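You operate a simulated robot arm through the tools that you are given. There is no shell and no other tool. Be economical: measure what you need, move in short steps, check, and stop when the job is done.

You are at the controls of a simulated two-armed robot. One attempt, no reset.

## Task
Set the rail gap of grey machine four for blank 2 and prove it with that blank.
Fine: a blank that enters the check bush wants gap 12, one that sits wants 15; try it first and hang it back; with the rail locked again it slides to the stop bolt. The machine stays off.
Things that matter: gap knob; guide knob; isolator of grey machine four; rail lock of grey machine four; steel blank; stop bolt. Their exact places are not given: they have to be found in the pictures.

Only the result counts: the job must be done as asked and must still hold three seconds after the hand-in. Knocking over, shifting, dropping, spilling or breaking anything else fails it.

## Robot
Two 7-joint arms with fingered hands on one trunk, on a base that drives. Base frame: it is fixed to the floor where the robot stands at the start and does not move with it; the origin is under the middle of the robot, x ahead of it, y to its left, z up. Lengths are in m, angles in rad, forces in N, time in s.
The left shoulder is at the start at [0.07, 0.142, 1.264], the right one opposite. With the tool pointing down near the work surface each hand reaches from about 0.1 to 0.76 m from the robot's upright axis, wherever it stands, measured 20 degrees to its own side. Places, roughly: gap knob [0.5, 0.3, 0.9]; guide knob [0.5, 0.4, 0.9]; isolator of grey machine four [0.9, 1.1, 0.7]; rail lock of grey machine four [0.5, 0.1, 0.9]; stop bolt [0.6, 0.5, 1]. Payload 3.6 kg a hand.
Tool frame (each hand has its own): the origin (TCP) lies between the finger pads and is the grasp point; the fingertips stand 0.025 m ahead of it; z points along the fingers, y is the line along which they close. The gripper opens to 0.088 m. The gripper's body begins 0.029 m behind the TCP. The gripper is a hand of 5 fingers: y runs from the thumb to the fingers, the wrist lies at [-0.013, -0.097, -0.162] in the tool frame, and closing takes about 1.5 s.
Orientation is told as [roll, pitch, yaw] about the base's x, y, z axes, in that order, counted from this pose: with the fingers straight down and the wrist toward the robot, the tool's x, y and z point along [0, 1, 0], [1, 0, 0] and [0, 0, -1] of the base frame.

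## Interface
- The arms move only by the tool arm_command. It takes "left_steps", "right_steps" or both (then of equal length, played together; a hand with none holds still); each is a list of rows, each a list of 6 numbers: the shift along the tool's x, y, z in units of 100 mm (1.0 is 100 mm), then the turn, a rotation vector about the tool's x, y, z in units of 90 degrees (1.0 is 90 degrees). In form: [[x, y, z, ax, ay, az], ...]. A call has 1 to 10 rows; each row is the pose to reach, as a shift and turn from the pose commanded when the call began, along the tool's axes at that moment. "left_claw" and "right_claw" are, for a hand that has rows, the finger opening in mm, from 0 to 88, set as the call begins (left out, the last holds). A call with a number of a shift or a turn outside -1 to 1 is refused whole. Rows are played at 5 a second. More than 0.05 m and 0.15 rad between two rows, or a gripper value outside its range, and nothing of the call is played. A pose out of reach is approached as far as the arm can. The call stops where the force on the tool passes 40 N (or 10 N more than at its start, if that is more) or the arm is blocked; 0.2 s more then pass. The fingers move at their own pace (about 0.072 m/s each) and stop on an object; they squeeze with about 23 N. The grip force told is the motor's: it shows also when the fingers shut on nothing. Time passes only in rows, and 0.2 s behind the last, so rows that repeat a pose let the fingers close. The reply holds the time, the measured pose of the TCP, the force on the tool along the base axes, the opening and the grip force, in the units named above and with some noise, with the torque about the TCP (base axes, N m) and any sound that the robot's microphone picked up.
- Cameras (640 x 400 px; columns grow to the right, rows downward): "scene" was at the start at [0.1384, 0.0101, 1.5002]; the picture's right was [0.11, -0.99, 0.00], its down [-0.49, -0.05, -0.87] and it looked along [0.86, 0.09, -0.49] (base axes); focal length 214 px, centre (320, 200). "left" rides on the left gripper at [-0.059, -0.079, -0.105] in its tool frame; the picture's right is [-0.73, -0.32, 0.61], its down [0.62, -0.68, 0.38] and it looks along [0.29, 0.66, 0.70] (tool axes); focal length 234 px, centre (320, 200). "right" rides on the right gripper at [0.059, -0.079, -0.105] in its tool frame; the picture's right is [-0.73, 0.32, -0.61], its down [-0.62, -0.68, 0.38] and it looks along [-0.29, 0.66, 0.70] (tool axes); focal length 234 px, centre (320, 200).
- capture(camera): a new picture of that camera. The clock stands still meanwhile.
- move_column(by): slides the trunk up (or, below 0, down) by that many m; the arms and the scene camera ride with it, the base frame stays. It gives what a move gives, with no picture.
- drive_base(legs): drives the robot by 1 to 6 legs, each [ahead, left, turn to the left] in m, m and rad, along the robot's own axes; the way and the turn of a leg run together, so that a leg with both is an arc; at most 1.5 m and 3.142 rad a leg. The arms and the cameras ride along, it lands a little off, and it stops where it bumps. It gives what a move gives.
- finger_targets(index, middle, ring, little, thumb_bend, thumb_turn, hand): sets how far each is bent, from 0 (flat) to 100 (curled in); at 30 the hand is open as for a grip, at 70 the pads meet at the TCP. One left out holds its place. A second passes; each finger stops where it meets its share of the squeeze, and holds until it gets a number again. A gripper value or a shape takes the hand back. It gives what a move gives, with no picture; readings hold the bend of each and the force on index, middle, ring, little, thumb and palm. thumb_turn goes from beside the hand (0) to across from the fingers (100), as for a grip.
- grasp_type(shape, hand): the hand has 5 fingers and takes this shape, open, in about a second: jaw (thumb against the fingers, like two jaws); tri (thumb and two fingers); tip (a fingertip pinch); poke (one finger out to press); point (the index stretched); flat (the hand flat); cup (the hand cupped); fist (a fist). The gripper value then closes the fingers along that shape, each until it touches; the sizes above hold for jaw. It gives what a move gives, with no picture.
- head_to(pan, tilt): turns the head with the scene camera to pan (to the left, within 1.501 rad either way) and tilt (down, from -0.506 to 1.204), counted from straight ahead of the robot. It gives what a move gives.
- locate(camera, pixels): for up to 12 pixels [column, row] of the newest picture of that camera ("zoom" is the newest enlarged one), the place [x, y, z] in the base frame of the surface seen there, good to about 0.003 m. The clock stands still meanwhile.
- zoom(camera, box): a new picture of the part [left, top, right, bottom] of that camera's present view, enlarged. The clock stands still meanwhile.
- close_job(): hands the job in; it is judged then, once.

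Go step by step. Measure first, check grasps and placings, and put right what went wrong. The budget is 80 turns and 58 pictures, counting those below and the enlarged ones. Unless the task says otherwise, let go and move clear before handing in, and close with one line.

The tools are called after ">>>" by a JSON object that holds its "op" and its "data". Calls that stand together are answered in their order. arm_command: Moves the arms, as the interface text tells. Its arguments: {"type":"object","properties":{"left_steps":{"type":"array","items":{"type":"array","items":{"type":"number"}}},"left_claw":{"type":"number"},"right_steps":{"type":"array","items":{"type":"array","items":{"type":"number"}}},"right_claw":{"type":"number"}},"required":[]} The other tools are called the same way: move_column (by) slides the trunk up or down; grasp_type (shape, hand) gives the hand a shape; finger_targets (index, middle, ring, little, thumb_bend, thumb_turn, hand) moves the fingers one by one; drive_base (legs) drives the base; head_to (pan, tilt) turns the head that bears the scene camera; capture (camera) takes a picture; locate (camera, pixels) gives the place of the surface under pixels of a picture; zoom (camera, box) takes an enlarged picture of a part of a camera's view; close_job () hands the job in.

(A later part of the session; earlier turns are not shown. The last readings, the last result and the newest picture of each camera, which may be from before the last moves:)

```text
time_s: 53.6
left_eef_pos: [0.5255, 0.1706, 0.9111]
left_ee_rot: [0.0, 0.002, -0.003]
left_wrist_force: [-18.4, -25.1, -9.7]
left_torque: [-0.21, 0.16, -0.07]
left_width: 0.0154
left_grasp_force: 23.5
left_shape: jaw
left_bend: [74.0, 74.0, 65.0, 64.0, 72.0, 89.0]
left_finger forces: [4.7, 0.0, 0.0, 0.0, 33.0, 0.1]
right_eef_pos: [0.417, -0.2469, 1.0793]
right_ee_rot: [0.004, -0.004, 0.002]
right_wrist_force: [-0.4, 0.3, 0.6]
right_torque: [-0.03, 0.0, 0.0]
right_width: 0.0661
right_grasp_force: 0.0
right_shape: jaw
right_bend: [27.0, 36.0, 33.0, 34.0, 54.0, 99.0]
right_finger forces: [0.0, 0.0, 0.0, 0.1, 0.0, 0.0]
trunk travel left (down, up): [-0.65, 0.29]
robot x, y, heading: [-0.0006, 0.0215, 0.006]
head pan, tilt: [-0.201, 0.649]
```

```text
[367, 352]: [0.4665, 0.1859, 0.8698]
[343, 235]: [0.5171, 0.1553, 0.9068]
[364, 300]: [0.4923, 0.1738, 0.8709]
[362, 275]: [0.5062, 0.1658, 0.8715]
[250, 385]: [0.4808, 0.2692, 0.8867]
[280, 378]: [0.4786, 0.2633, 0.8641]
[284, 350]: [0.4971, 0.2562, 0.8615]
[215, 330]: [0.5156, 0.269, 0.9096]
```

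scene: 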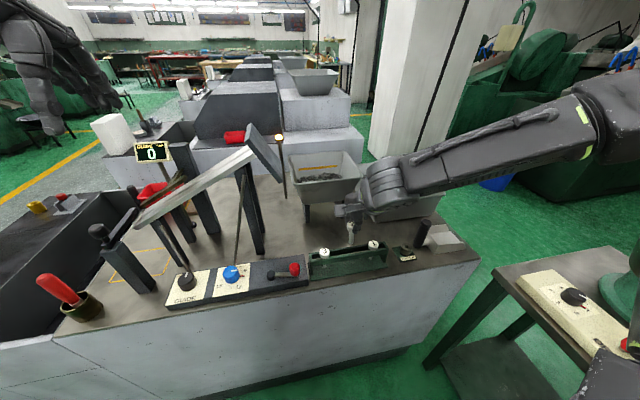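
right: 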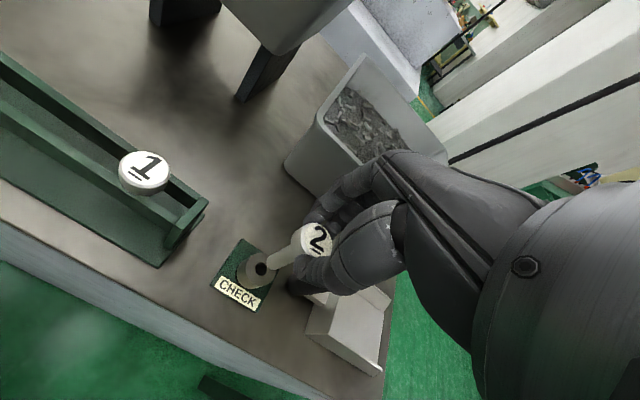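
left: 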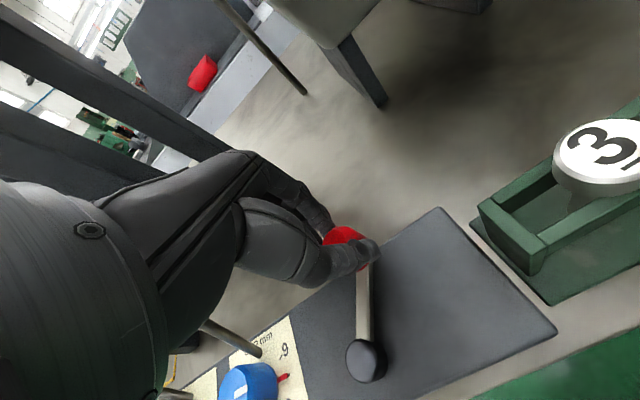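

The bar stands at ~61° and resists with 30 N: it is against its end, so the rail should be unlocked. I release, rise, and fold ring and little finger for the knob (a rod stands right behind it).

>>> {"op": "arm_command", "data": {"left_steps": [[-0.05, -0.03, 0, 0, 0, 0], [-0.05, -0.03, 0, 0, 0, 0], [-0.05, -0.03, 0, 0, 0, 0], [-0.05, -0.03, -0.3, 0, 0, 0], [-0.05, -0.1, -0.7, 0, 0, 0], [-0.05, -0.3, -0.9, 0, 0, 0]], "left_claw": 64}}

>>> {"op": "finger_targets", "data": {"hand": "left", "index": 26, "middle": 32, "ring": 98, "little": 98, "thumb_bend": 50, "thumb_turn": 100}}

>>> {"op": "arm_command", "data": {"left_steps": [[0.2, -0.1, -0.1, 0, 0, 0.09], [0.4, -0.15, -0.1, 0, 0, 0.18], [0.6, -0.15, -0.1, 0, 0, 0.27], [0.8, -0.15, -0.1, 0, 0, 0.36], [0.95, -0.15, -0.1, 0, 0, 0.45], [1.0, -0.15, -0.1, 0, 0, 0.54], [1.0, -0.15, -0.1, 0, 0, 0.63], [1.0, -0.15, -0.1, 0, 0, 0.68], [1.0, -0.15, -0.1, 0, 0, 0.68]]}}

>>> {"op": "capture", "data": {"camera": "left"}}

```text
time_s: 55.0
left_eef_pos: [0.4965, 0.1709, 0.9987]
left_ee_rot: [-0.002, -0.001, 0.003]
left_wrist_force: [0.2, 0.7, 0.5]
left_torque: [0.0, 0.0, 0.0]
left_width: 0.0637
left_grasp_force: 0.1
left_shape: jaw
left_bend: [27.0, 36.0, 33.0, 34.0, 56.0, 99.0]
left_finger forces: [0.1, 0.0, 0.0, 0.1, 0.1, 0.0]
right_eef_pos: [0.4204, -0.2427, 1.0799]
right_ee_rot: [0.003, -0.003, 0.004]
right_wrist_force: [0.5, -0.1, 0.7]
right_torque: [0.02, 0.02, -0.01]
right_width: 0.0659
right_grasp_force: 0.0
right_shape: jaw
right_bend: [27.0, 36.0, 33.0, 34.0, 54.0, 99.0]
right_finger forces: [0.1, 0.0, 0.0, 0.0, 0.1, 0.0]
trunk travel left (down, up): [-0.65, 0.29]
robot x, y, heading: [0.0014, 0.0182, 0.002]
head pan, tilt: [-0.201, 0.649]
```

```text
time_s: 56.0
left_eef_pos: [0.4979, 0.1704, 0.9988]
left_ee_rot: [-0.002, 0.001, 0.003]
left_wrist_force: [-1.1, -0.2, -0.6]
left_torque: [0.02, -0.03, 0.0]
left_width: 0.0679
left_grasp_force: 0.1
left_shape: fingers
left_bend: [26.0, 32.0, 98.0, 98.0, 50.0, 100.0]
left_finger forces: [0.0, 0.0, 0.0, 0.0, 0.0, 0.0]
right_eef_pos: [0.4198, -0.2432, 1.0791]
right_ee_rot: [0.001, -0.002, 0.003]
right_wrist_force: [-0.9, 0.1, 0.1]
right_torque: [0.02, 0.0, 0.02]
right_width: 0.066
right_grasp_force: 0.0
right_shape: jaw
right_bend: [27.0, 36.0, 33.0, 34.0, 54.0, 99.0]
right_finger forces: [0.0, 0.1, 0.1, 0.0, 0.0, 0.0]
trunk travel left (down, up): [-0.65, 0.29]
robot x, y, heading: [0.0003, 0.0209, 0.006]
head pan, tilt: [-0.201, 0.649]
```

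```text
time_s: 58.0
left_eef_pos: [0.4832, 0.27, 1.0078]
left_ee_rot: [-0.002, -0.002, -1.069]
left_wrist_force: [1.1, 0.2, -0.1]
left_torque: [0.02, 0.0, 0.0]
left_width: 0.068
left_grasp_force: 0.1
left_shape: fingers
left_bend: [26.0, 32.0, 98.0, 98.0, 50.0, 100.0]
left_finger forces: [0.0, 0.0, 0.1, 0.1, 0.0, 0.0]
right_eef_pos: [0.4191, -0.242, 1.0799]
right_ee_rot: [0.002, -0.001, 0.001]
right_wrist_force: [1.3, 0.7, -0.6]
right_torque: [0.02, -0.02, 0.0]
right_width: 0.0658
right_grasp_force: 0.0
right_shape: jaw
right_bend: [27.0, 36.0, 33.0, 34.0, 54.0, 99.0]
right_finger forces: [0.0, 0.0, 0.1, 0.0, 0.0, 0.0]
trunk travel left (down, up): [-0.65, 0.29]
robot x, y, heading: [-0.0001, 0.0211, 0.006]
head pan, tilt: [-0.201, 0.649]
```

```text
14 pictures are left
```

left: 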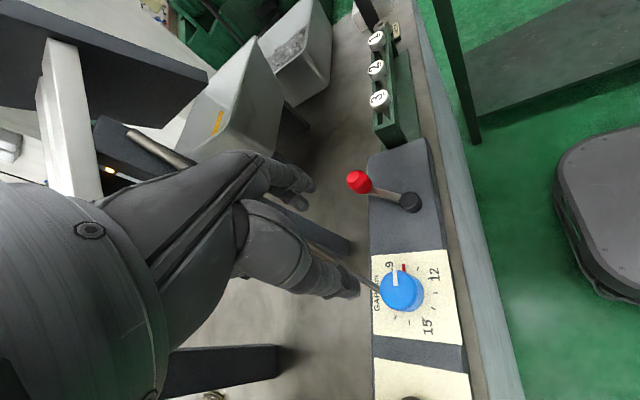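

The rod behind the knob rises toward the chute, so I measure knob top and rod before choosing the grip angle.

>>> {"op": "locate", "data": {"camera": "left", "pixels": [[400, 290], [386, 290], [416, 290], [400, 275], [400, 305], [372, 287], [362, 280], [150, 145], [190, 170], [410, 202], [357, 182], [90, 60]]}}

>>> {"op": "zoom", "data": {"camera": "left", "box": [352, 245, 480, 325]}}

```text
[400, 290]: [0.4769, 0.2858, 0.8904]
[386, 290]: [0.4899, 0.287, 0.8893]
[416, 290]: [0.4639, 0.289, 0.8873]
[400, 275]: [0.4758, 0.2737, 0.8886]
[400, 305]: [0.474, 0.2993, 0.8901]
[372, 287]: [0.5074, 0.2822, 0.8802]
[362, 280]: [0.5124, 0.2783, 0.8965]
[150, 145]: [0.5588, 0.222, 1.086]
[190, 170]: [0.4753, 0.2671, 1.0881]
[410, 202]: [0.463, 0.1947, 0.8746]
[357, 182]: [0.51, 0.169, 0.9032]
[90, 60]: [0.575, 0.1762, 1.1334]
```

```text
5.00 times, centred on (416, 285) of left
```

zoom: 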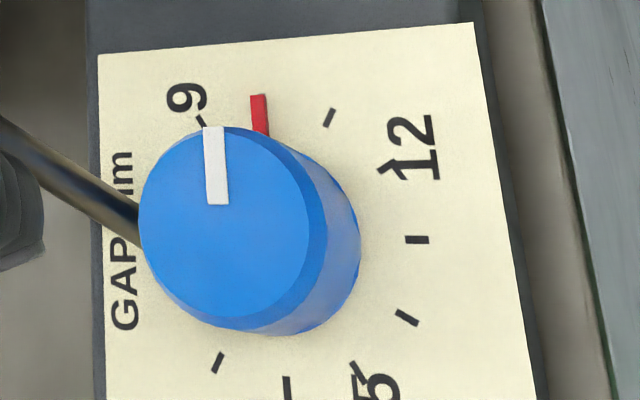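

Knob centre ≈ (0.479,0.286); pointer on 10, 15 is 150° clockwise. The rod leans to the −y side, so the right hand turned 90° (fingers on the +y side) suits better. I retract the left hand, then drive left.

>>> {"op": "arm_command", "data": {"left_steps": [[-0.35, -0.2, 0, 0, 0, 0], [-0.7, -0.39, -0.1, 0, 0, 0], [-0.7, -0.39, -0.5, 0, 0, -0.09], [-0.7, -0.39, -0.9, 0, 0, -0.18], [-0.7, -0.5, -1.0, 0, 0, -0.27], [-0.7, -0.7, -1.0, 0, 0, -0.36], [-0.7, -0.9, -1.0, 0, 0, -0.45], [-0.7, -0.9, -1.0, 0, 0, -0.54], [-0.7, -0.9, -1.0, 0, 0, -0.63], [-0.7, -0.9, -1.0, 0, 0, -0.68]]}}

>>> {"op": "arm_command", "data": {"left_steps": [[0, 0, -0.4, 0, 0, 0], [0, 0, -0.8, 0, 0, 0], [0, 0, -1.0, 0, 0, 0]], "right_steps": [[0, 0, 0, 0, 0, 0], [0, -0.2, -0.2, 0, 0, 0], [0, -0.4, -0.3, 0, 0, 0]]}}

>>> {"op": "drive_base", "data": {"legs": [[0, 0.42, 0]]}}

```text
time_s: 60.2
left_eef_pos: [0.3788, 0.3162, 1.1088]
left_ee_rot: [-0.002, -0.002, 0.003]
left_wrist_force: [0.6, 1.2, 0.3]
left_torque: [-0.03, 0.04, 0.02]
left_width: 0.0681
left_grasp_force: 0.1
left_shape: fingers
left_bend: [26.0, 32.0, 98.0, 98.0, 50.0, 100.0]
left_finger forces: [0.1, 0.0, 0.0, 0.1, 0.0, 0.0]
right_eef_pos: [0.4208, -0.2421, 1.0797]
right_ee_rot: [0.002, -0.003, 0.002]
right_wrist_force: [0.7, -0.6, 0.1]
right_torque: [0.03, -0.02, 0.04]
right_width: 0.0657
right_grasp_force: 0.0
right_shape: jaw
right_bend: [27.0, 36.0, 33.0, 34.0, 54.0, 99.0]
right_finger forces: [0.1, 0.0, 0.1, 0.0, 0.1, 0.0]
trunk travel left (down, up): [-0.65, 0.29]
robot x, y, heading: [-0.0008, 0.0172, 0.007]
head pan, tilt: [-0.201, 0.649]
```

```text
time_s: 61.0
left_eef_pos: [0.3766, 0.314, 1.2089]
left_ee_rot: [-0.001, 0.0, 0.002]
left_wrist_force: [0.5, -0.2, 0.7]
left_torque: [-0.01, -0.02, 0.0]
left_width: 0.0682
left_grasp_force: 0.0
left_shape: fingers
left_bend: [26.0, 32.0, 98.0, 98.0, 50.0, 100.0]
left_finger forces: [0.0, 0.0, 0.0, 0.1, 0.0, 0.1]
right_eef_pos: [0.3787, -0.2422, 1.1089]
right_ee_rot: [0.001, -0.001, 0.002]
right_wrist_force: [0.5, -0.4, 0.0]
right_torque: [0.01, 0.0, -0.01]
right_width: 0.0656
right_grasp_force: 0.1
right_shape: jaw
right_bend: [27.0, 36.0, 33.0, 34.0, 54.0, 99.0]
right_finger forces: [0.1, 0.1, 0.0, 0.0, 0.0, 0.0]
trunk travel left (down, up): [-0.65, 0.29]
robot x, y, heading: [0.0013, 0.0169, 0.001]
head pan, tilt: [-0.201, 0.649]
```

```text
time_s: 63.6
left_eef_pos: [0.3757, 0.7337, 1.2086]
left_ee_rot: [-0.002, 0.0, 0.003]
left_wrist_force: [-0.2, -0.6, 0.0]
left_torque: [-0.01, -0.04, 0.01]
left_width: 0.068
left_grasp_force: 0.1
left_shape: fingers
left_bend: [26.0, 32.0, 98.0, 98.0, 50.0, 100.0]
left_finger forces: [0.0, 0.0, 0.0, 0.0, 0.1, 0.0]
right_eef_pos: [0.378, 0.177, 1.1081]
right_ee_rot: [0.002, -0.003, 0.003]
right_wrist_force: [-0.6, 0.1, 1.0]
right_torque: [0.0, 0.02, 0.01]
right_width: 0.0658
right_grasp_force: 0.0
right_shape: jaw
right_bend: [27.0, 36.0, 33.0, 34.0, 54.0, 99.0]
right_finger forces: [0.1, 0.1, 0.0, 0.1, 0.0, 0.0]
trunk travel left (down, up): [-0.65, 0.29]
robot x, y, heading: [-0.0009, 0.4367, 0.002]
head pan, tilt: [-0.201, 0.649]
```

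Robot at y=0.437. Fold fingers, turn the right hand 85°, and move above the knob.

>>> {"op": "finger_targets", "data": {"hand": "right", "index": 26, "middle": 32, "ring": 98, "little": 98, "thumb_bend": 50, "thumb_turn": 100}}

>>> {"op": "arm_command", "data": {"right_steps": [[0, 0, 0, 0, 0, -0.0944], [0, 0, 0, 0, 0, -0.1888], [0, 0, 0, 0, 0, -0.2832], [0, 0, 0, 0, 0, -0.3776], [0, 0, 0, 0, 0, -0.472], [0, 0, 0, 0, 0, -0.5664], [0, 0, 0, 0, 0, -0.6608], [0, 0, 0, 0, 0, -0.7552], [0, 0, 0, 0, 0, -0.8496], [0, 0, 0, 0, 0, -0.944]]}}

>>> {"op": "arm_command", "data": {"right_steps": [[0, 0.4, 0.2, 0, 0, 0], [-0.1, 0.8, 0.4, 0, 0, 0], [-0.4, 1.0, 0.6, 0, 0, 0], [-0.8, 1.0, 0.8, 0, 0, 0], [-0.9, 1.0, 1.0, 0, 0, 0], [-0.9, 1.0, 1.0, 0, 0, 0]]}}

>>> {"op": "capture", "data": {"camera": "right"}}

```text
time_s: 64.6
left_eef_pos: [0.3766, 0.7336, 1.208]
left_ee_rot: [-0.002, 0.001, 0.001]
left_wrist_force: [-1.0, 0.0, 0.4]
left_torque: [-0.01, -0.03, -0.01]
left_width: 0.0681
left_grasp_force: 0.0
left_shape: fingers
left_bend: [26.0, 32.0, 98.0, 98.0, 50.0, 100.0]
left_finger forces: [0.1, 0.0, 0.1, 0.0, 0.0, 0.1]
right_eef_pos: [0.3787, 0.1767, 1.1091]
right_ee_rot: [0.002, -0.003, 0.003]
right_wrist_force: [-0.2, -0.2, -0.3]
right_torque: [0.01, 0.02, 0.01]
right_width: 0.0681
right_grasp_force: 0.0
right_shape: fingers
right_bend: [26.0, 32.0, 98.0, 98.0, 50.0, 100.0]
right_finger forces: [0.1, 0.1, 0.0, 0.0, 0.1, 0.1]
trunk travel left (down, up): [-0.65, 0.29]
robot x, y, heading: [-0.0019, 0.4332, 0.002]
head pan, tilt: [-0.201, 0.649]
```

```text
time_s: 66.8
left_eef_pos: [0.3768, 0.7338, 1.2067]
left_ee_rot: [-0.001, -0.001, 0.001]
left_wrist_force: [-0.3, 0.2, -0.2]
left_torque: [0.01, 0.01, 0.01]
left_width: 0.0682
left_grasp_force: 0.0
left_shape: fingers
left_bend: [26.0, 32.0, 98.0, 98.0, 50.0, 100.0]
left_finger forces: [0.1, 0.0, 0.0, 0.1, 0.0, 0.0]
right_eef_pos: [0.3787, 0.1762, 1.1075]
right_ee_rot: [-0.002, -0.001, 1.49]
right_wrist_force: [-0.6, 0.6, 0.8]
right_torque: [0.02, 0.0, -0.01]
right_width: 0.0682
right_grasp_force: 0.2
right_shape: fingers
right_bend: [26.0, 32.0, 98.0, 98.0, 50.0, 100.0]
right_finger forces: [0.0, 0.0, 0.1, 0.0, 0.1, 0.1]
trunk travel left (down, up): [-0.65, 0.29]
robot x, y, heading: [-0.0, 0.438, 0.006]
head pan, tilt: [-0.201, 0.649]
```

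```text
time_s: 68.2
left_eef_pos: [0.3758, 0.7322, 1.207]
left_ee_rot: [-0.002, 0.0, 0.001]
left_wrist_force: [0.2, 0.4, 0.7]
left_torque: [0.02, -0.03, 0.01]
left_width: 0.0678
left_grasp_force: 0.1
left_shape: fingers
left_bend: [26.0, 32.0, 98.0, 98.0, 50.0, 100.0]
left_finger forces: [0.0, 0.0, 0.0, 0.1, 0.0, 0.0]
right_eef_pos: [0.4772, 0.2685, 1.0084]
right_ee_rot: [-0.001, -0.002, 1.484]
right_wrist_force: [-0.1, 0.4, -0.8]
right_torque: [-0.04, -0.04, -0.01]
right_width: 0.0682
right_grasp_force: 0.0
right_shape: fingers
right_bend: [26.0, 32.0, 98.0, 98.0, 50.0, 100.0]
right_finger forces: [0.1, 0.0, 0.0, 0.1, 0.0, 0.0]
trunk travel left (down, up): [-0.65, 0.29]
robot x, y, heading: [-0.0036, 0.4398, 0.004]
head pan, tilt: [-0.201, 0.649]
```

```text
12 pictures are left
```

right: 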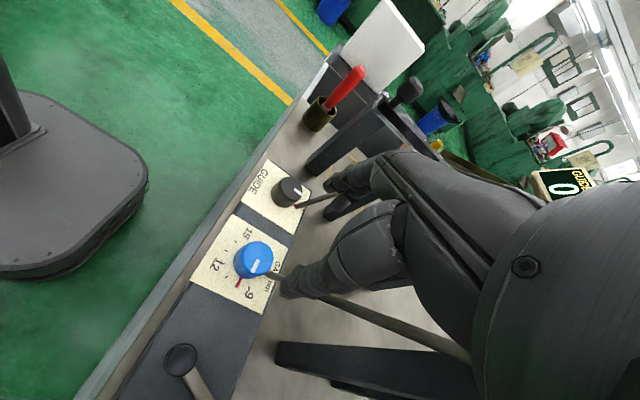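

The rod runs under the palm, so I tilt the hand ~31° toward me (about its closing axis) to keep the palm on my side, and come down over the knob.

>>> {"op": "arm_command", "data": {"right_steps": [[0, 0, 0, 0, -0.0875, 0], [0, 0, 0, 0, -0.175, 0], [0, 0, 0, 0, -0.2625, 0], [0, 0, 0, 0, -0.35, 0], [0, 0, 0, 0, -0.35, 0]]}}

>>> {"op": "arm_command", "data": {"right_steps": [[0.1, 0.17, 0.1, 0, 0, 0], [0.25, 0.17, 0.3, 0, 0, 0], [0.397, 0.17, 0.555, 0, 0, 0], [0.397, 0.17, 0.555, 0, 0, 0]]}}

>>> {"op": "head_to", "data": {"pan": -0.2, "tilt": 0.8}}

>>> {"op": "capture", "data": {"camera": "right"}}

```text
time_s: 69.4
left_eef_pos: [0.3769, 0.7342, 1.2074]
left_ee_rot: [-0.003, -0.001, 0.002]
left_wrist_force: [0.6, 0.8, 0.4]
left_torque: [0.02, 0.03, 0.01]
left_width: 0.0681
left_grasp_force: 0.0
left_shape: fingers
left_bend: [26.0, 32.0, 98.0, 98.0, 50.0, 100.0]
left_finger forces: [0.1, 0.1, 0.0, 0.0, 0.0, 0.0]
right_eef_pos: [0.4772, 0.2692, 1.0084]
right_ee_rot: [-0.552, -0.003, 1.484]
right_wrist_force: [0.5, 0.0, -0.2]
right_torque: [-0.01, 0.03, -0.01]
right_width: 0.0683
right_grasp_force: 0.1
right_shape: fingers
right_bend: [26.0, 32.0, 98.0, 98.0, 50.0, 100.0]
right_finger forces: [0.0, 0.0, 0.0, 0.1, 0.0, 0.0]
trunk travel left (down, up): [-0.65, 0.29]
robot x, y, heading: [0.0007, 0.4354, 0.005]
head pan, tilt: [-0.201, 0.649]
```

```text
time_s: 70.4
left_eef_pos: [0.3753, 0.7343, 1.2076]
left_ee_rot: [-0.001, 0.0, 0.002]
left_wrist_force: [-0.5, 0.5, -0.4]
left_torque: [0.01, 0.03, 0.01]
left_width: 0.0682
left_grasp_force: 0.1
left_shape: fingers
left_bend: [26.0, 32.0, 98.0, 98.0, 50.0, 100.0]
left_finger forces: [0.0, 0.1, 0.0, 0.0, 0.0, 0.0]
right_eef_pos: [0.4734, 0.2861, 0.9415]
right_ee_rot: [-0.552, -0.002, 1.486]
right_wrist_force: [0.7, 0.0, 0.0]
right_torque: [0.01, 0.01, 0.02]
right_width: 0.068
right_grasp_force: 0.1
right_shape: fingers
right_bend: [26.0, 32.0, 98.0, 98.0, 50.0, 100.0]
right_finger forces: [0.1, 0.0, 0.0, 0.0, 0.1, 0.1]
trunk travel left (down, up): [-0.65, 0.29]
robot x, y, heading: [-0.0021, 0.4331, -0.003]
head pan, tilt: [-0.201, 0.649]
```

```text
time_s: 71.1
left_eef_pos: [0.3772, 0.7342, 1.2065]
left_ee_rot: [0.0, 0.0, 0.003]
left_wrist_force: [-1.3, 0.0, 0.6]
left_torque: [0.03, 0.02, 0.01]
left_width: 0.0684
left_grasp_force: 0.1
left_shape: fingers
left_bend: [26.0, 32.0, 98.0, 98.0, 50.0, 100.0]
left_finger forces: [0.0, 0.1, 0.0, 0.1, 0.0, 0.0]
right_eef_pos: [0.4739, 0.2849, 0.9408]
right_ee_rot: [-0.552, -0.003, 1.486]
right_wrist_force: [-0.6, 0.3, 0.6]
right_torque: [-0.02, 0.02, 0.0]
right_width: 0.0681
right_grasp_force: 0.1
right_shape: fingers
right_bend: [26.0, 32.0, 98.0, 98.0, 50.0, 100.0]
right_finger forces: [0.0, 0.1, 0.0, 0.0, 0.1, 0.0]
trunk travel left (down, up): [-0.65, 0.29]
robot x, y, heading: [-0.0006, 0.4338, 0.0]
head pan, tilt: [-0.201, 0.799]
```

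```text
11 pictures are left
```

right: 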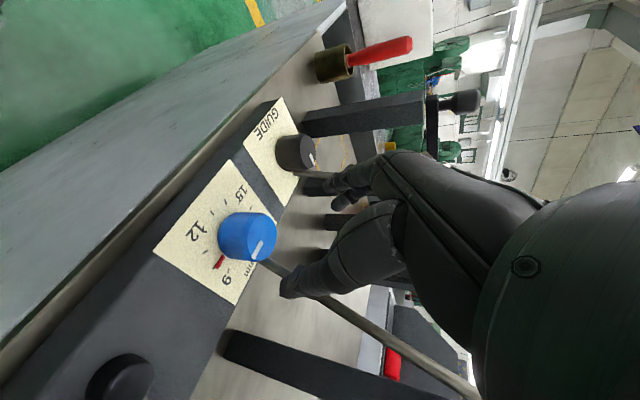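

The knob appears where expected under the open fingers. Descend 45 mm and close thumb, index and middle on it.

>>> {"op": "arm_command", "data": {"right_steps": [[0.08, 0, 0.13, 0, 0, 0], [0.16, 0, 0.27, 0, 0, 0], [0.232, 0, 0.386, 0, 0, 0], [0.232, 0, 0.386, 0, 0, 0]]}}

>>> {"op": "finger_targets", "data": {"hand": "right", "index": 80, "middle": 80, "thumb_bend": 85}}

```text
time_s: 72.1
left_eef_pos: [0.3758, 0.734, 1.2081]
left_ee_rot: [-0.002, 0.001, 0.002]
left_wrist_force: [0.2, -0.1, -0.5]
left_torque: [-0.05, 0.02, -0.01]
left_width: 0.068
left_grasp_force: 0.1
left_shape: fingers
left_bend: [26.0, 32.0, 98.0, 98.0, 50.0, 100.0]
left_finger forces: [0.0, 0.0, 0.1, 0.1, 0.0, 0.0]
right_eef_pos: [0.473, 0.2875, 0.8948]
right_ee_rot: [-0.55, -0.003, 1.485]
right_wrist_force: [-0.6, -0.4, 0.3]
right_torque: [0.02, 0.01, -0.01]
right_width: 0.0683
right_grasp_force: 0.1
right_shape: fingers
right_bend: [26.0, 32.0, 98.0, 98.0, 50.0, 100.0]
right_finger forces: [0.0, 0.1, 0.0, 0.1, 0.0, 0.0]
trunk travel left (down, up): [-0.65, 0.29]
robot x, y, heading: [-0.0043, 0.4384, 0.001]
head pan, tilt: [-0.201, 0.799]
```

```text
time_s: 73.1
left_eef_pos: [0.3777, 0.7326, 1.2081]
left_ee_rot: [0.0, -0.001, 0.002]
left_wrist_force: [1.1, 0.4, -0.6]
left_torque: [-0.01, -0.03, 0.01]
left_width: 0.0682
left_grasp_force: 0.1
left_shape: fingers
left_bend: [26.0, 32.0, 98.0, 98.0, 50.0, 100.0]
left_finger forces: [0.1, 0.1, 0.0, 0.0, 0.0, 0.0]
right_eef_pos: [0.475, 0.2847, 0.8944]
right_ee_rot: [-0.55, -0.002, 1.486]
right_wrist_force: [7.1, -8.4, -1.6]
right_torque: [-0.13, -0.11, -0.07]
right_width: 0.0251
right_grasp_force: 18.4
right_shape: fingers
right_bend: [54.0, 63.0, 98.0, 98.0, 63.0, 100.0]
right_finger forces: [7.8, 7.2, 0.1, 0.0, 22.2, 0.1]
trunk travel left (down, up): [-0.65, 0.29]
robot x, y, heading: [-0.0021, 0.434, 0.005]
head pan, tilt: [-0.201, 0.799]
```

Gripped (thumb 22 N, fingers 15 N). First stroke: 35° clockwise about the vertical.

>>> {"op": "arm_command", "data": {"right_steps": [[0, 0.007, 0, 0.04, 0, 0.0667], [0, 0.0145, 0, 0.08, 0, 0.133], [0, 0.0215, 0, 0.12, 0, 0.2], [0, 0.028, 0, 0.16, 0, 0.267], [0, 0.034, 0, 0.2, 0, 0.333], [0, 0.034, 0, 0.2, 0, 0.333]]}}

>>> {"op": "zoom", "data": {"camera": "right", "box": [160, 140, 352, 260]}}

```text
time_s: 74.5
left_eef_pos: [0.3775, 0.7309, 1.2066]
left_ee_rot: [0.0, 0.003, 0.002]
left_wrist_force: [-0.8, 0.6, -0.3]
left_torque: [0.04, 0.03, 0.0]
left_width: 0.0683
left_grasp_force: 0.0
left_shape: fingers
left_bend: [26.0, 32.0, 98.0, 98.0, 50.0, 100.0]
left_finger forces: [0.0, 0.0, 0.1, 0.0, 0.0, 0.0]
right_eef_pos: [0.4755, 0.2876, 0.8944]
right_ee_rot: [-0.548, -0.007, 0.877]
right_wrist_force: [6.9, -8.8, -3.2]
right_torque: [-0.03, -0.08, 0.08]
right_width: 0.0252
right_grasp_force: 18.6
right_shape: fingers
right_bend: [54.0, 63.0, 98.0, 98.0, 63.0, 100.0]
right_finger forces: [8.7, 8.8, 0.0, 0.1, 19.9, 0.0]
trunk travel left (down, up): [-0.65, 0.29]
robot x, y, heading: [0.0005, 0.4369, 0.002]
head pan, tilt: [-0.201, 0.799]
```

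```text
3.33 times, centred on (256, 200) of right
```

zoom: 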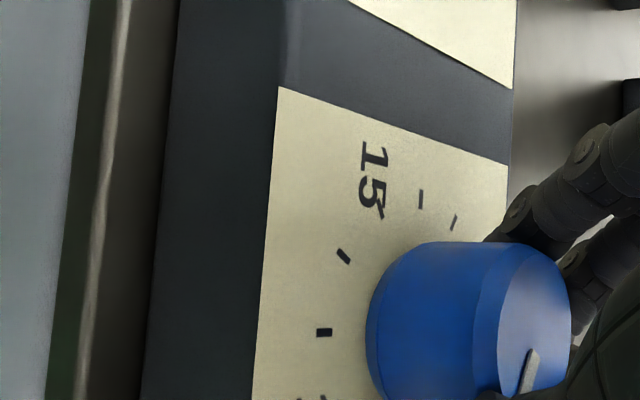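

The white mark kept facing the thumb, so the knob turned along (≈45° hand angle change seen). Regrip: open, swing back 57.5°, close, and make the second stroke.

>>> {"op": "finger_targets", "data": {"hand": "right", "index": 26, "middle": 32, "thumb_bend": 48}}

>>> {"op": "arm_command", "data": {"right_steps": [[0, -0.008, 0, -0.047, 0, -0.0782], [-0.002, -0.0155, 0.001, -0.094, 0, -0.1564], [-0.004, -0.023, 0.003, -0.141, 0, -0.2346], [-0.007, -0.03, 0.004, -0.188, 0, -0.3128], [-0.011, -0.036, 0.007, -0.235, 0, -0.391], [-0.016, -0.042, 0.01, -0.282, 0, -0.4692], [-0.021, -0.046, 0.013, -0.329, 0, -0.5475], [-0.021, -0.046, 0.013, -0.329, 0, -0.5475]]}}

>>> {"op": "finger_targets", "data": {"hand": "right", "index": 80, "middle": 80, "thumb_bend": 85}}

```text
time_s: 75.5
left_eef_pos: [0.376, 0.7334, 1.2072]
left_ee_rot: [-0.003, 0.0, 0.001]
left_wrist_force: [0.3, 0.8, 0.4]
left_torque: [0.0, 0.0, -0.04]
left_width: 0.0678
left_grasp_force: 0.1
left_shape: fingers
left_bend: [26.0, 32.0, 98.0, 98.0, 50.0, 100.0]
left_finger forces: [0.1, 0.0, 0.0, 0.0, 0.1, 0.0]
right_eef_pos: [0.4736, 0.2895, 0.8951]
right_ee_rot: [-0.549, -0.007, 0.878]
right_wrist_force: [-0.6, -0.1, -1.0]
right_torque: [-0.03, 0.0, -0.05]
right_width: 0.07
right_grasp_force: 0.1
right_shape: fingers
right_bend: [26.0, 32.0, 98.0, 98.0, 48.0, 100.0]
right_finger forces: [0.1, 0.0, 0.0, 0.0, 0.0, 0.0]
trunk travel left (down, up): [-0.65, 0.29]
robot x, y, heading: [0.0012, 0.4364, 0.002]
head pan, tilt: [-0.201, 0.799]
```

```text
time_s: 77.3
left_eef_pos: [0.3752, 0.7348, 1.2071]
left_ee_rot: [-0.001, -0.001, 0.002]
left_wrist_force: [0.3, -0.3, -0.4]
left_torque: [0.0, -0.02, 0.0]
left_width: 0.0679
left_grasp_force: 0.1
left_shape: fingers
left_bend: [26.0, 32.0, 98.0, 98.0, 50.0, 100.0]
left_finger forces: [0.1, 0.0, 0.0, 0.0, 0.0, 0.1]
right_eef_pos: [0.4737, 0.2834, 0.895]
right_ee_rot: [-0.553, 0.003, 1.88]
right_wrist_force: [0.8, 0.6, 0.2]
right_torque: [-0.03, 0.01, 0.01]
right_width: 0.07
right_grasp_force: 0.0
right_shape: fingers
right_bend: [26.0, 32.0, 98.0, 98.0, 48.0, 100.0]
right_finger forces: [0.0, 0.1, 0.0, 0.0, 0.0, 0.0]
trunk travel left (down, up): [-0.65, 0.29]
robot x, y, heading: [0.0019, 0.4404, 0.003]
head pan, tilt: [-0.201, 0.799]
```

```text
time_s: 78.3
left_eef_pos: [0.3774, 0.7329, 1.2067]
left_ee_rot: [0.0, 0.001, 0.003]
left_wrist_force: [-0.2, -0.2, -0.9]
left_torque: [-0.02, 0.03, 0.02]
left_width: 0.0683
left_grasp_force: 0.1
left_shape: fingers
left_bend: [26.0, 32.0, 98.0, 98.0, 50.0, 100.0]
left_finger forces: [0.0, 0.1, 0.1, 0.0, 0.1, 0.1]
right_eef_pos: [0.4745, 0.2834, 0.8955]
right_ee_rot: [-0.55, 0.002, 1.878]
right_wrist_force: [8.5, -4.6, -1.0]
right_torque: [-0.09, -0.15, -0.08]
right_width: 0.0253
right_grasp_force: 18.5
right_shape: fingers
right_bend: [55.0, 62.0, 98.0, 98.0, 63.0, 100.0]
right_finger forces: [7.7, 7.3, 0.0, 0.0, 21.9, 0.2]
trunk travel left (down, up): [-0.65, 0.29]
robot x, y, heading: [-0.0024, 0.4356, 0.001]
head pan, tilt: [-0.201, 0.799]
```

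Gripped again. Second stroke 57.5°, open, and look.

>>> {"op": "arm_command", "data": {"right_steps": [[0, 0.008, 0, 0.047, 0, 0.0782], [-0.002, 0.0155, 0.001, 0.094, 0, 0.1564], [-0.004, 0.023, 0.003, 0.141, 0, 0.2346], [-0.007, 0.03, 0.004, 0.188, 0, 0.3128], [-0.011, 0.036, 0.007, 0.235, 0, 0.391], [-0.016, 0.042, 0.01, 0.282, 0, 0.4692], [-0.021, 0.046, 0.013, 0.329, 0, 0.5475], [-0.021, 0.046, 0.013, 0.329, 0, 0.5475]]}}

>>> {"op": "finger_targets", "data": {"hand": "right", "index": 26, "middle": 32, "thumb_bend": 48}}

>>> {"op": "zoom", "data": {"camera": "right", "box": [200, 160, 392, 280]}}

```text
time_s: 80.1
left_eef_pos: [0.3764, 0.7334, 1.2079]
left_ee_rot: [0.0, 0.0, 0.002]
left_wrist_force: [-0.1, -0.3, 1.4]
left_torque: [-0.03, -0.02, -0.01]
left_width: 0.0681
left_grasp_force: 0.1
left_shape: fingers
left_bend: [26.0, 32.0, 98.0, 98.0, 50.0, 100.0]
left_finger forces: [0.0, 0.1, 0.1, 0.0, 0.0, 0.0]
right_eef_pos: [0.4739, 0.2878, 0.8952]
right_ee_rot: [-0.547, -0.009, 0.873]
right_wrist_force: [6.0, -4.4, 0.4]
right_torque: [0.0, -0.15, 0.05]
right_width: 0.0256
right_grasp_force: 18.5
right_shape: fingers
right_bend: [54.0, 61.0, 98.0, 98.0, 64.0, 100.0]
right_finger forces: [9.8, 9.6, 0.1, 0.1, 18.2, 0.1]
trunk travel left (down, up): [-0.65, 0.29]
robot x, y, heading: [-0.0006, 0.4389, -0.002]
head pan, tilt: [-0.201, 0.799]
```

```text
time_s: 81.1
left_eef_pos: [0.3754, 0.7338, 1.2082]
left_ee_rot: [-0.002, -0.001, 0.003]
left_wrist_force: [-0.2, -0.5, 0.7]
left_torque: [0.0, 0.01, 0.0]
left_width: 0.0682
left_grasp_force: 0.1
left_shape: fingers
left_bend: [26.0, 32.0, 98.0, 98.0, 50.0, 100.0]
left_finger forces: [0.0, 0.0, 0.0, 0.0, 0.1, 0.0]
right_eef_pos: [0.4742, 0.2891, 0.8953]
right_ee_rot: [-0.549, -0.007, 0.876]
right_wrist_force: [-0.2, -1.0, 0.7]
right_torque: [-0.01, 0.04, 0.03]
right_width: 0.07
right_grasp_force: 0.0
right_shape: fingers
right_bend: [26.0, 32.0, 98.0, 98.0, 48.0, 100.0]
right_finger forces: [0.0, 0.0, 0.0, 0.1, 0.0, 0.0]
trunk travel left (down, up): [-0.65, 0.29]
robot x, y, heading: [-0.0037, 0.4368, 0.0]
head pan, tilt: [-0.201, 0.799]
```

```text
3.33 times, centred on (296, 220) of right
```

zoom: 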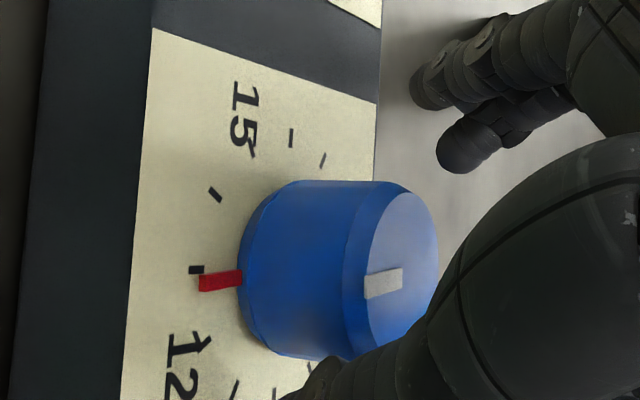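

The red index moves with the knob and now stands at about 12.9–13. Third stroke follows; I check while still holding.

>>> {"op": "arm_command", "data": {"right_steps": [[0, -0.008, 0, -0.047, 0, -0.0782], [-0.002, -0.0155, 0.001, -0.094, 0, -0.1564], [-0.004, -0.023, 0.003, -0.141, 0, -0.2346], [-0.007, -0.03, 0.004, -0.188, 0, -0.3128], [-0.011, -0.036, 0.007, -0.235, 0, -0.391], [-0.016, -0.042, 0.01, -0.282, 0, -0.4692], [-0.021, -0.046, 0.013, -0.329, 0, -0.5475], [-0.021, -0.046, 0.013, -0.329, 0, -0.5475]]}}

>>> {"op": "finger_targets", "data": {"hand": "right", "index": 80, "middle": 80, "thumb_bend": 85}}

>>> {"op": "arm_command", "data": {"right_steps": [[0, 0.008, 0, 0.047, 0, 0.0782], [-0.002, 0.0155, 0.001, 0.094, 0, 0.1564], [-0.004, 0.023, 0.003, 0.141, 0, 0.2346], [-0.007, 0.03, 0.004, 0.188, 0, 0.3128], [-0.011, 0.036, 0.007, 0.235, 0, 0.391], [-0.016, 0.042, 0.01, 0.282, 0, 0.4692], [-0.021, 0.046, 0.013, 0.329, 0, 0.5475], [-0.021, 0.046, 0.013, 0.329, 0, 0.5475]]}}

>>> {"op": "zoom", "data": {"camera": "right", "box": [230, 170, 358, 250]}}

```text
time_s: 82.9
left_eef_pos: [0.3768, 0.7328, 1.2086]
left_ee_rot: [-0.002, -0.002, 0.003]
left_wrist_force: [0.3, 0.3, -0.6]
left_torque: [0.01, -0.04, -0.01]
left_width: 0.068
left_grasp_force: 0.2
left_shape: fingers
left_bend: [26.0, 32.0, 98.0, 98.0, 50.0, 100.0]
left_finger forces: [0.1, 0.1, 0.0, 0.0, 0.0, 0.0]
right_eef_pos: [0.4733, 0.2843, 0.8948]
right_ee_rot: [-0.552, 0.002, 1.88]
right_wrist_force: [-0.1, 0.8, -0.8]
right_torque: [-0.02, 0.0, -0.02]
right_width: 0.0701
right_grasp_force: 0.0
right_shape: fingers
right_bend: [26.0, 32.0, 98.0, 98.0, 48.0, 100.0]
right_finger forces: [0.0, 0.0, 0.0, 0.1, 0.0, 0.0]
trunk travel left (down, up): [-0.65, 0.29]
robot x, y, heading: [-0.0014, 0.4358, 0.008]
head pan, tilt: [-0.201, 0.799]
```

```text
time_s: 83.9
left_eef_pos: [0.3785, 0.7333, 1.2067]
left_ee_rot: [-0.002, 0.002, 0.003]
left_wrist_force: [0.2, -0.4, 0.7]
left_torque: [-0.02, 0.04, 0.01]
left_width: 0.0681
left_grasp_force: 0.0
left_shape: fingers
left_bend: [26.0, 32.0, 98.0, 98.0, 50.0, 100.0]
left_finger forces: [0.1, 0.0, 0.0, 0.0, 0.0, 0.1]
right_eef_pos: [0.4752, 0.2844, 0.894]
right_ee_rot: [-0.549, 0.0, 1.879]
right_wrist_force: [9.1, -4.6, -0.5]
right_torque: [-0.11, -0.1, -0.08]
right_width: 0.0253
right_grasp_force: 18.4
right_shape: fingers
right_bend: [55.0, 62.0, 98.0, 98.0, 63.0, 100.0]
right_finger forces: [7.7, 7.2, 0.0, 0.1, 22.0, 0.0]
trunk travel left (down, up): [-0.65, 0.29]
robot x, y, heading: [-0.0009, 0.4367, 0.004]
head pan, tilt: [-0.201, 0.799]
```

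```text
time_s: 85.7
left_eef_pos: [0.3767, 0.7334, 1.209]
left_ee_rot: [0.001, -0.001, 0.002]
left_wrist_force: [-0.4, 0.8, 0.3]
left_torque: [-0.03, 0.01, -0.03]
left_width: 0.0682
left_grasp_force: 0.1
left_shape: fingers
left_bend: [26.0, 32.0, 98.0, 98.0, 50.0, 100.0]
left_finger forces: [0.1, 0.0, 0.0, 0.0, 0.0, 0.1]
right_eef_pos: [0.4751, 0.2884, 0.8947]
right_ee_rot: [-0.546, -0.006, 0.872]
right_wrist_force: [4.2, -6.4, -1.0]
right_torque: [-0.03, -0.07, 0.01]
right_width: 0.0253
right_grasp_force: 18.3
right_shape: fingers
right_bend: [54.0, 62.0, 98.0, 98.0, 63.0, 100.0]
right_finger forces: [8.9, 8.7, 0.0, 0.0, 19.4, 0.0]
trunk travel left (down, up): [-0.65, 0.29]
robot x, y, heading: [-0.0036, 0.438, 0.007]
head pan, tilt: [-0.201, 0.799]
```

```text
5.00 times, centred on (294, 210) of right
```

zoom: 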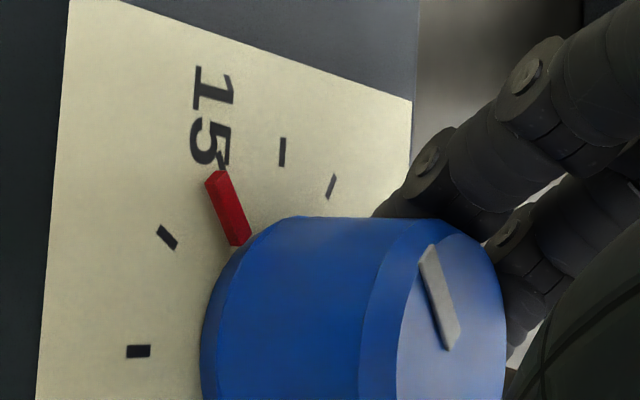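

Red index is just short of the 15 tick; I measure the angles.

>>> {"op": "locate", "data": {"camera": "zoom", "pixels": [[214, 184], [226, 208], [238, 238], [222, 160], [167, 237], [138, 351], [283, 152], [331, 187], [426, 255], [448, 340]]}}

```text
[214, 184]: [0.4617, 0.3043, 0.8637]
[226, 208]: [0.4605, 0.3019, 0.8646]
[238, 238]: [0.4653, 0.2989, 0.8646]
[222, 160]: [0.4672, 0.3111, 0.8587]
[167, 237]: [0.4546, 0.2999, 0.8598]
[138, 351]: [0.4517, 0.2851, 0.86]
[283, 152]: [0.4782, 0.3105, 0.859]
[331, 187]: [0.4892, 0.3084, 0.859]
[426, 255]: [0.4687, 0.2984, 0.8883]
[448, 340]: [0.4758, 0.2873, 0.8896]
```

Corrected for parallax, the red index stands near 14.5 (each stroke slipped ~5°). I regrip with a short swing back of 30° and turn 20° more.

>>> {"op": "finger_targets", "data": {"hand": "right", "index": 26, "middle": 32, "thumb_bend": 48}}

>>> {"op": "arm_command", "data": {"right_steps": [[0, -0.007, 0, -0.0429, 0, -0.0714], [0, -0.014, 0, -0.0858, 0, -0.1428], [0, -0.021, 0, -0.1287, 0, -0.2142], [0, -0.0275, 0, -0.1717, 0, -0.2857], [0, -0.0275, 0, -0.1717, 0, -0.2857]]}}

>>> {"op": "finger_targets", "data": {"hand": "right", "index": 80, "middle": 80, "thumb_bend": 85}}

>>> {"op": "arm_command", "data": {"right_steps": [[0, 0.0065, 0, 0.0381, 0, 0.0635], [0, 0.013, 0, 0.0762, 0, 0.127], [0, 0.019, 0, 0.1143, 0, 0.1905], [0, 0.019, 0, 0.1143, 0, 0.1905]]}}

>>> {"op": "finger_targets", "data": {"hand": "right", "index": 26, "middle": 32, "thumb_bend": 48}}

>>> {"op": "zoom", "data": {"camera": "right", "box": [210, 160, 370, 260]}}

```text
time_s: 86.7
left_eef_pos: [0.3759, 0.7334, 1.2074]
left_ee_rot: [-0.002, 0.0, 0.003]
left_wrist_force: [-0.9, -0.3, 0.1]
left_torque: [0.02, 0.04, -0.02]
left_width: 0.0682
left_grasp_force: 0.1
left_shape: fingers
left_bend: [26.0, 32.0, 98.0, 98.0, 50.0, 100.0]
left_finger forces: [0.0, 0.0, 0.0, 0.1, 0.0, 0.0]
right_eef_pos: [0.4744, 0.2895, 0.8962]
right_ee_rot: [-0.55, -0.007, 0.876]
right_wrist_force: [-0.1, 0.2, 0.3]
right_torque: [0.01, -0.01, -0.02]
right_width: 0.0701
right_grasp_force: 0.0
right_shape: fingers
right_bend: [26.0, 32.0, 98.0, 98.0, 48.0, 100.0]
right_finger forces: [0.0, 0.0, 0.0, 0.0, 0.1, 0.1]
trunk travel left (down, up): [-0.65, 0.29]
robot x, y, heading: [0.0019, 0.4365, -0.002]
head pan, tilt: [-0.201, 0.799]
```

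```text
time_s: 87.9
left_eef_pos: [0.3761, 0.735, 1.2082]
left_ee_rot: [-0.001, 0.0, 0.002]
left_wrist_force: [-0.3, 0.2, 0.1]
left_torque: [0.01, 0.0, -0.01]
left_width: 0.068
left_grasp_force: 0.1
left_shape: fingers
left_bend: [26.0, 32.0, 98.0, 98.0, 50.0, 100.0]
left_finger forces: [0.0, 0.1, 0.0, 0.1, 0.0, 0.0]
right_eef_pos: [0.4735, 0.2869, 0.8958]
right_ee_rot: [-0.55, -0.002, 1.401]
right_wrist_force: [-0.8, -0.4, 0.3]
right_torque: [-0.01, 0.01, 0.0]
right_width: 0.0701
right_grasp_force: 0.0
right_shape: fingers
right_bend: [26.0, 32.0, 98.0, 98.0, 48.0, 100.0]
right_finger forces: [0.0, 0.1, 0.0, 0.0, 0.0, 0.1]
trunk travel left (down, up): [-0.65, 0.29]
robot x, y, heading: [-0.0039, 0.4347, -0.001]
head pan, tilt: [-0.201, 0.799]
```

```text
time_s: 88.9
left_eef_pos: [0.3768, 0.7323, 1.2068]
left_ee_rot: [0.0, 0.001, 0.003]
left_wrist_force: [0.4, -0.4, -0.5]
left_torque: [-0.02, 0.01, 0.0]
left_width: 0.0682
left_grasp_force: 0.0
left_shape: fingers
left_bend: [26.0, 32.0, 98.0, 98.0, 50.0, 100.0]
left_finger forces: [0.0, 0.1, 0.0, 0.1, 0.0, 0.1]
right_eef_pos: [0.473, 0.2847, 0.8946]
right_ee_rot: [-0.547, -0.004, 1.396]
right_wrist_force: [5.3, -8.2, -0.3]
right_torque: [-0.15, -0.1, -0.06]
right_width: 0.0258
right_grasp_force: 18.2
right_shape: fingers
right_bend: [55.0, 62.0, 98.0, 98.0, 62.0, 100.0]
right_finger forces: [7.9, 7.5, 0.0, 0.0, 22.0, 0.1]
trunk travel left (down, up): [-0.65, 0.29]
robot x, y, heading: [-0.0012, 0.4378, 0.0]
head pan, tilt: [-0.201, 0.799]
```

```text
time_s: 89.9
left_eef_pos: [0.3764, 0.7336, 1.2077]
left_ee_rot: [-0.001, -0.001, 0.002]
left_wrist_force: [0.0, -1.1, -0.4]
left_torque: [-0.02, 0.02, 0.02]
left_width: 0.0681
left_grasp_force: 0.1
left_shape: fingers
left_bend: [26.0, 32.0, 98.0, 98.0, 50.0, 100.0]
left_finger forces: [0.0, 0.0, 0.0, 0.0, 0.0, 0.0]
right_eef_pos: [0.4732, 0.2884, 0.8959]
right_ee_rot: [-0.549, -0.008, 1.048]
right_wrist_force: [3.7, -8.1, 1.8]
right_torque: [-0.08, -0.08, -0.05]
right_width: 0.026
right_grasp_force: 19.8
right_shape: fingers
right_bend: [54.0, 62.0, 98.0, 98.0, 62.0, 100.0]
right_finger forces: [8.7, 8.9, 0.0, 0.0, 21.8, 0.0]
trunk travel left (down, up): [-0.65, 0.29]
robot x, y, heading: [-0.001, 0.4382, 0.007]
head pan, tilt: [-0.201, 0.799]
```

```text
time_s: 90.9
left_eef_pos: [0.3755, 0.7337, 1.2079]
left_ee_rot: [-0.003, 0.001, 0.0]
left_wrist_force: [0.5, 0.0, 0.1]
left_torque: [-0.04, -0.02, 0.0]
left_width: 0.0678
left_grasp_force: 0.1
left_shape: fingers
left_bend: [26.0, 32.0, 98.0, 98.0, 50.0, 100.0]
left_finger forces: [0.0, 0.1, 0.0, 0.0, 0.0, 0.0]
right_eef_pos: [0.4739, 0.2902, 0.8951]
right_ee_rot: [-0.552, -0.006, 1.051]
right_wrist_force: [-0.4, -0.4, 0.3]
right_torque: [0.0, 0.02, 0.01]
right_width: 0.07
right_grasp_force: 0.0
right_shape: fingers
right_bend: [26.0, 32.0, 98.0, 98.0, 48.0, 100.0]
right_finger forces: [0.0, 0.0, 0.1, 0.1, 0.0, 0.1]
trunk travel left (down, up): [-0.65, 0.29]
robot x, y, heading: [-0.001, 0.4385, 0.005]
head pan, tilt: [-0.201, 0.799]
```

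```text
4.00 times, centred on (290, 210) of right
```

zoom: 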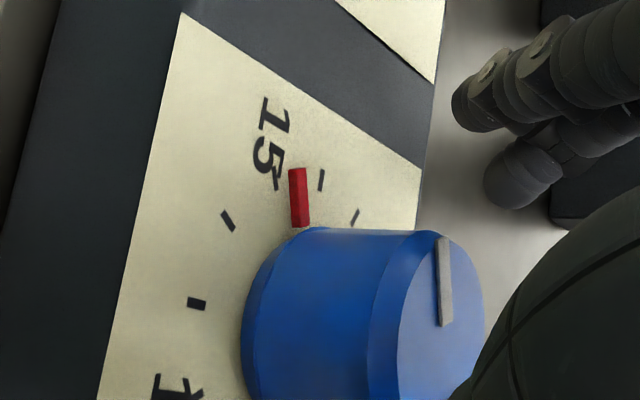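

By this view red is near the 15 tick; verify with measured points.

>>> {"op": "locate", "data": {"camera": "zoom", "pixels": [[297, 176], [298, 190], [299, 205], [300, 220], [278, 180], [321, 180], [228, 220], [196, 303], [444, 250], [446, 320], [355, 216], [298, 182]]}}

```text
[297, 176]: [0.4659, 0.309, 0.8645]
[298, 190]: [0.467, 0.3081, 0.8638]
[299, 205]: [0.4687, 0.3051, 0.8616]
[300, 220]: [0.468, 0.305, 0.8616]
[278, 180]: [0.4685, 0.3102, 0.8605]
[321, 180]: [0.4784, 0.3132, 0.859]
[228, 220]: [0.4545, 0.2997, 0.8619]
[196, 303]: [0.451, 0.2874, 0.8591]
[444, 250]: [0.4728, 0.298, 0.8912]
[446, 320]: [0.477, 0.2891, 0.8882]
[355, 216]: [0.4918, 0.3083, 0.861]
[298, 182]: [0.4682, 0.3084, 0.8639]
```

The red index is at ~15.1 by measurement – set. I back the hand off, untilt it, and carry it round to above the lever.

>>> {"op": "arm_command", "data": {"right_steps": [[0, 0, -0.4, 0, 0, 0], [0, 0, -0.8, 0, 0, 0], [0, 0, -1.0, 0, 0.0875, 0], [0, 0, -1.0, 0, 0.175, 0], [0, 0, -1.0, 0, 0.2625, 0], [0, 0, -1.0, 0, 0.35, 0], [0, 0, -1.0, 0, 0.35, 0]]}}

>>> {"op": "arm_command", "data": {"right_steps": [[0, 0, 0, 0, 0, 0.08], [0, 0, 0, 0, 0, 0.16], [0, 0, 0, 0, 0, 0.24], [0, 0, 0, 0, 0, 0.32], [0, 0, 0, 0, 0, 0.389], [0, 0, 0, 0, 0, 0.389]], "right_claw": 64}}

>>> {"op": "arm_command", "data": {"right_steps": [[-0.35, -0.16, 0, 0, 0, 0], [-0.7, -0.33, -0.1, 0, 0, 0], [-1.0, -0.47, -0.2, 0, 0, 0]]}}

>>> {"op": "arm_command", "data": {"right_steps": [[-0.41, -0.19, 0, 0, 0, 0], [-0.41, -0.19, 0, 0, 0, 0]]}}

>>> {"op": "capture", "data": {"camera": "scene"}}

```text
time_s: 92.5
left_eef_pos: [0.3752, 0.7346, 1.2081]
left_ee_rot: [-0.002, -0.002, 0.0]
left_wrist_force: [-0.2, 0.6, 0.3]
left_torque: [0.0, 0.0, 0.01]
left_width: 0.068
left_grasp_force: 0.0
left_shape: fingers
left_bend: [26.0, 32.0, 98.0, 98.0, 50.0, 100.0]
left_finger forces: [0.0, 0.0, 0.0, 0.0, 0.1, 0.0]
right_eef_pos: [0.4262, 0.3158, 0.9819]
right_ee_rot: [-0.001, -0.005, 1.05]
right_wrist_force: [-1.4, -0.6, 0.9]
right_torque: [-0.03, 0.02, 0.02]
right_width: 0.0699
right_grasp_force: 0.1
right_shape: fingers
right_bend: [26.0, 32.0, 98.0, 98.0, 48.0, 100.0]
right_finger forces: [0.1, 0.1, 0.1, 0.0, 0.0, 0.0]
trunk travel left (down, up): [-0.65, 0.29]
robot x, y, heading: [-0.0046, 0.4362, 0.006]
head pan, tilt: [-0.201, 0.799]
```

```text
time_s: 93.9
left_eef_pos: [0.376, 0.7326, 1.209]
left_ee_rot: [-0.002, 0.001, 0.002]
left_wrist_force: [0.9, 0.0, 0.6]
left_torque: [0.01, 0.0, -0.01]
left_width: 0.0681
left_grasp_force: 0.0
left_shape: fingers
left_bend: [26.0, 32.0, 98.0, 98.0, 50.0, 100.0]
left_finger forces: [0.0, 0.0, 0.0, 0.0, 0.1, 0.0]
right_eef_pos: [0.4263, 0.315, 0.9809]
right_ee_rot: [0.003, -0.006, 0.438]
right_wrist_force: [0.2, 0.2, -0.1]
right_torque: [0.03, -0.04, -0.01]
right_width: 0.064
right_grasp_force: 0.0
right_shape: jaw
right_bend: [27.0, 36.0, 33.0, 34.0, 56.0, 99.0]
right_finger forces: [0.0, 0.0, 0.0, 0.0, 0.0, 0.0]
trunk travel left (down, up): [-0.65, 0.29]
robot x, y, heading: [-0.0015, 0.4383, 0.002]
head pan, tilt: [-0.201, 0.799]
```

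```text
time_s: 94.7
left_eef_pos: [0.3759, 0.7335, 1.2074]
left_ee_rot: [-0.003, -0.002, 0.0]
left_wrist_force: [0.5, -0.5, -0.5]
left_torque: [0.02, -0.02, 0.01]
left_width: 0.0679
left_grasp_force: 0.0
left_shape: fingers
left_bend: [26.0, 32.0, 98.0, 98.0, 50.0, 100.0]
left_finger forces: [0.1, 0.0, 0.0, 0.1, 0.0, 0.1]
right_eef_pos: [0.425, 0.2058, 0.9997]
right_ee_rot: [0.005, -0.005, 0.438]
right_wrist_force: [0.4, -0.6, 0.7]
right_torque: [0.0, 0.0, 0.0]
right_width: 0.0639
right_grasp_force: 0.1
right_shape: jaw
right_bend: [27.0, 36.0, 33.0, 34.0, 56.0, 99.0]
right_finger forces: [0.1, 0.0, 0.0, 0.1, 0.1, 0.0]
trunk travel left (down, up): [-0.65, 0.29]
robot x, y, heading: [-0.0031, 0.4329, 0.004]
head pan, tilt: [-0.201, 0.799]
```

```text
time_s: 95.3
left_eef_pos: [0.3758, 0.7337, 1.2076]
left_ee_rot: [-0.002, 0.001, 0.002]
left_wrist_force: [-0.8, 0.7, 0.1]
left_torque: [0.0, 0.01, 0.01]
left_width: 0.0683
left_grasp_force: 0.1
left_shape: fingers
left_bend: [26.0, 32.0, 98.0, 98.0, 50.0, 100.0]
left_finger forces: [0.0, 0.1, 0.1, 0.0, 0.0, 0.0]
right_eef_pos: [0.4244, 0.1601, 1.0007]
right_ee_rot: [0.002, -0.003, 0.44]
right_wrist_force: [0.9, 0.4, -0.3]
right_torque: [0.0, -0.03, 0.01]
right_width: 0.0643
right_grasp_force: 0.1
right_shape: jaw
right_bend: [27.0, 36.0, 33.0, 34.0, 56.0, 99.0]
right_finger forces: [0.1, 0.0, 0.1, 0.1, 0.0, 0.1]
trunk travel left (down, up): [-0.65, 0.29]
robot x, y, heading: [-0.0059, 0.4337, 0.009]
head pan, tilt: [-0.201, 0.799]
```

```text
6 pictures are left
```

scene: 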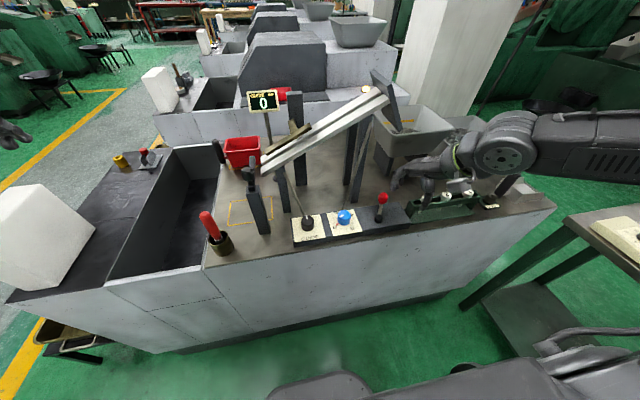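

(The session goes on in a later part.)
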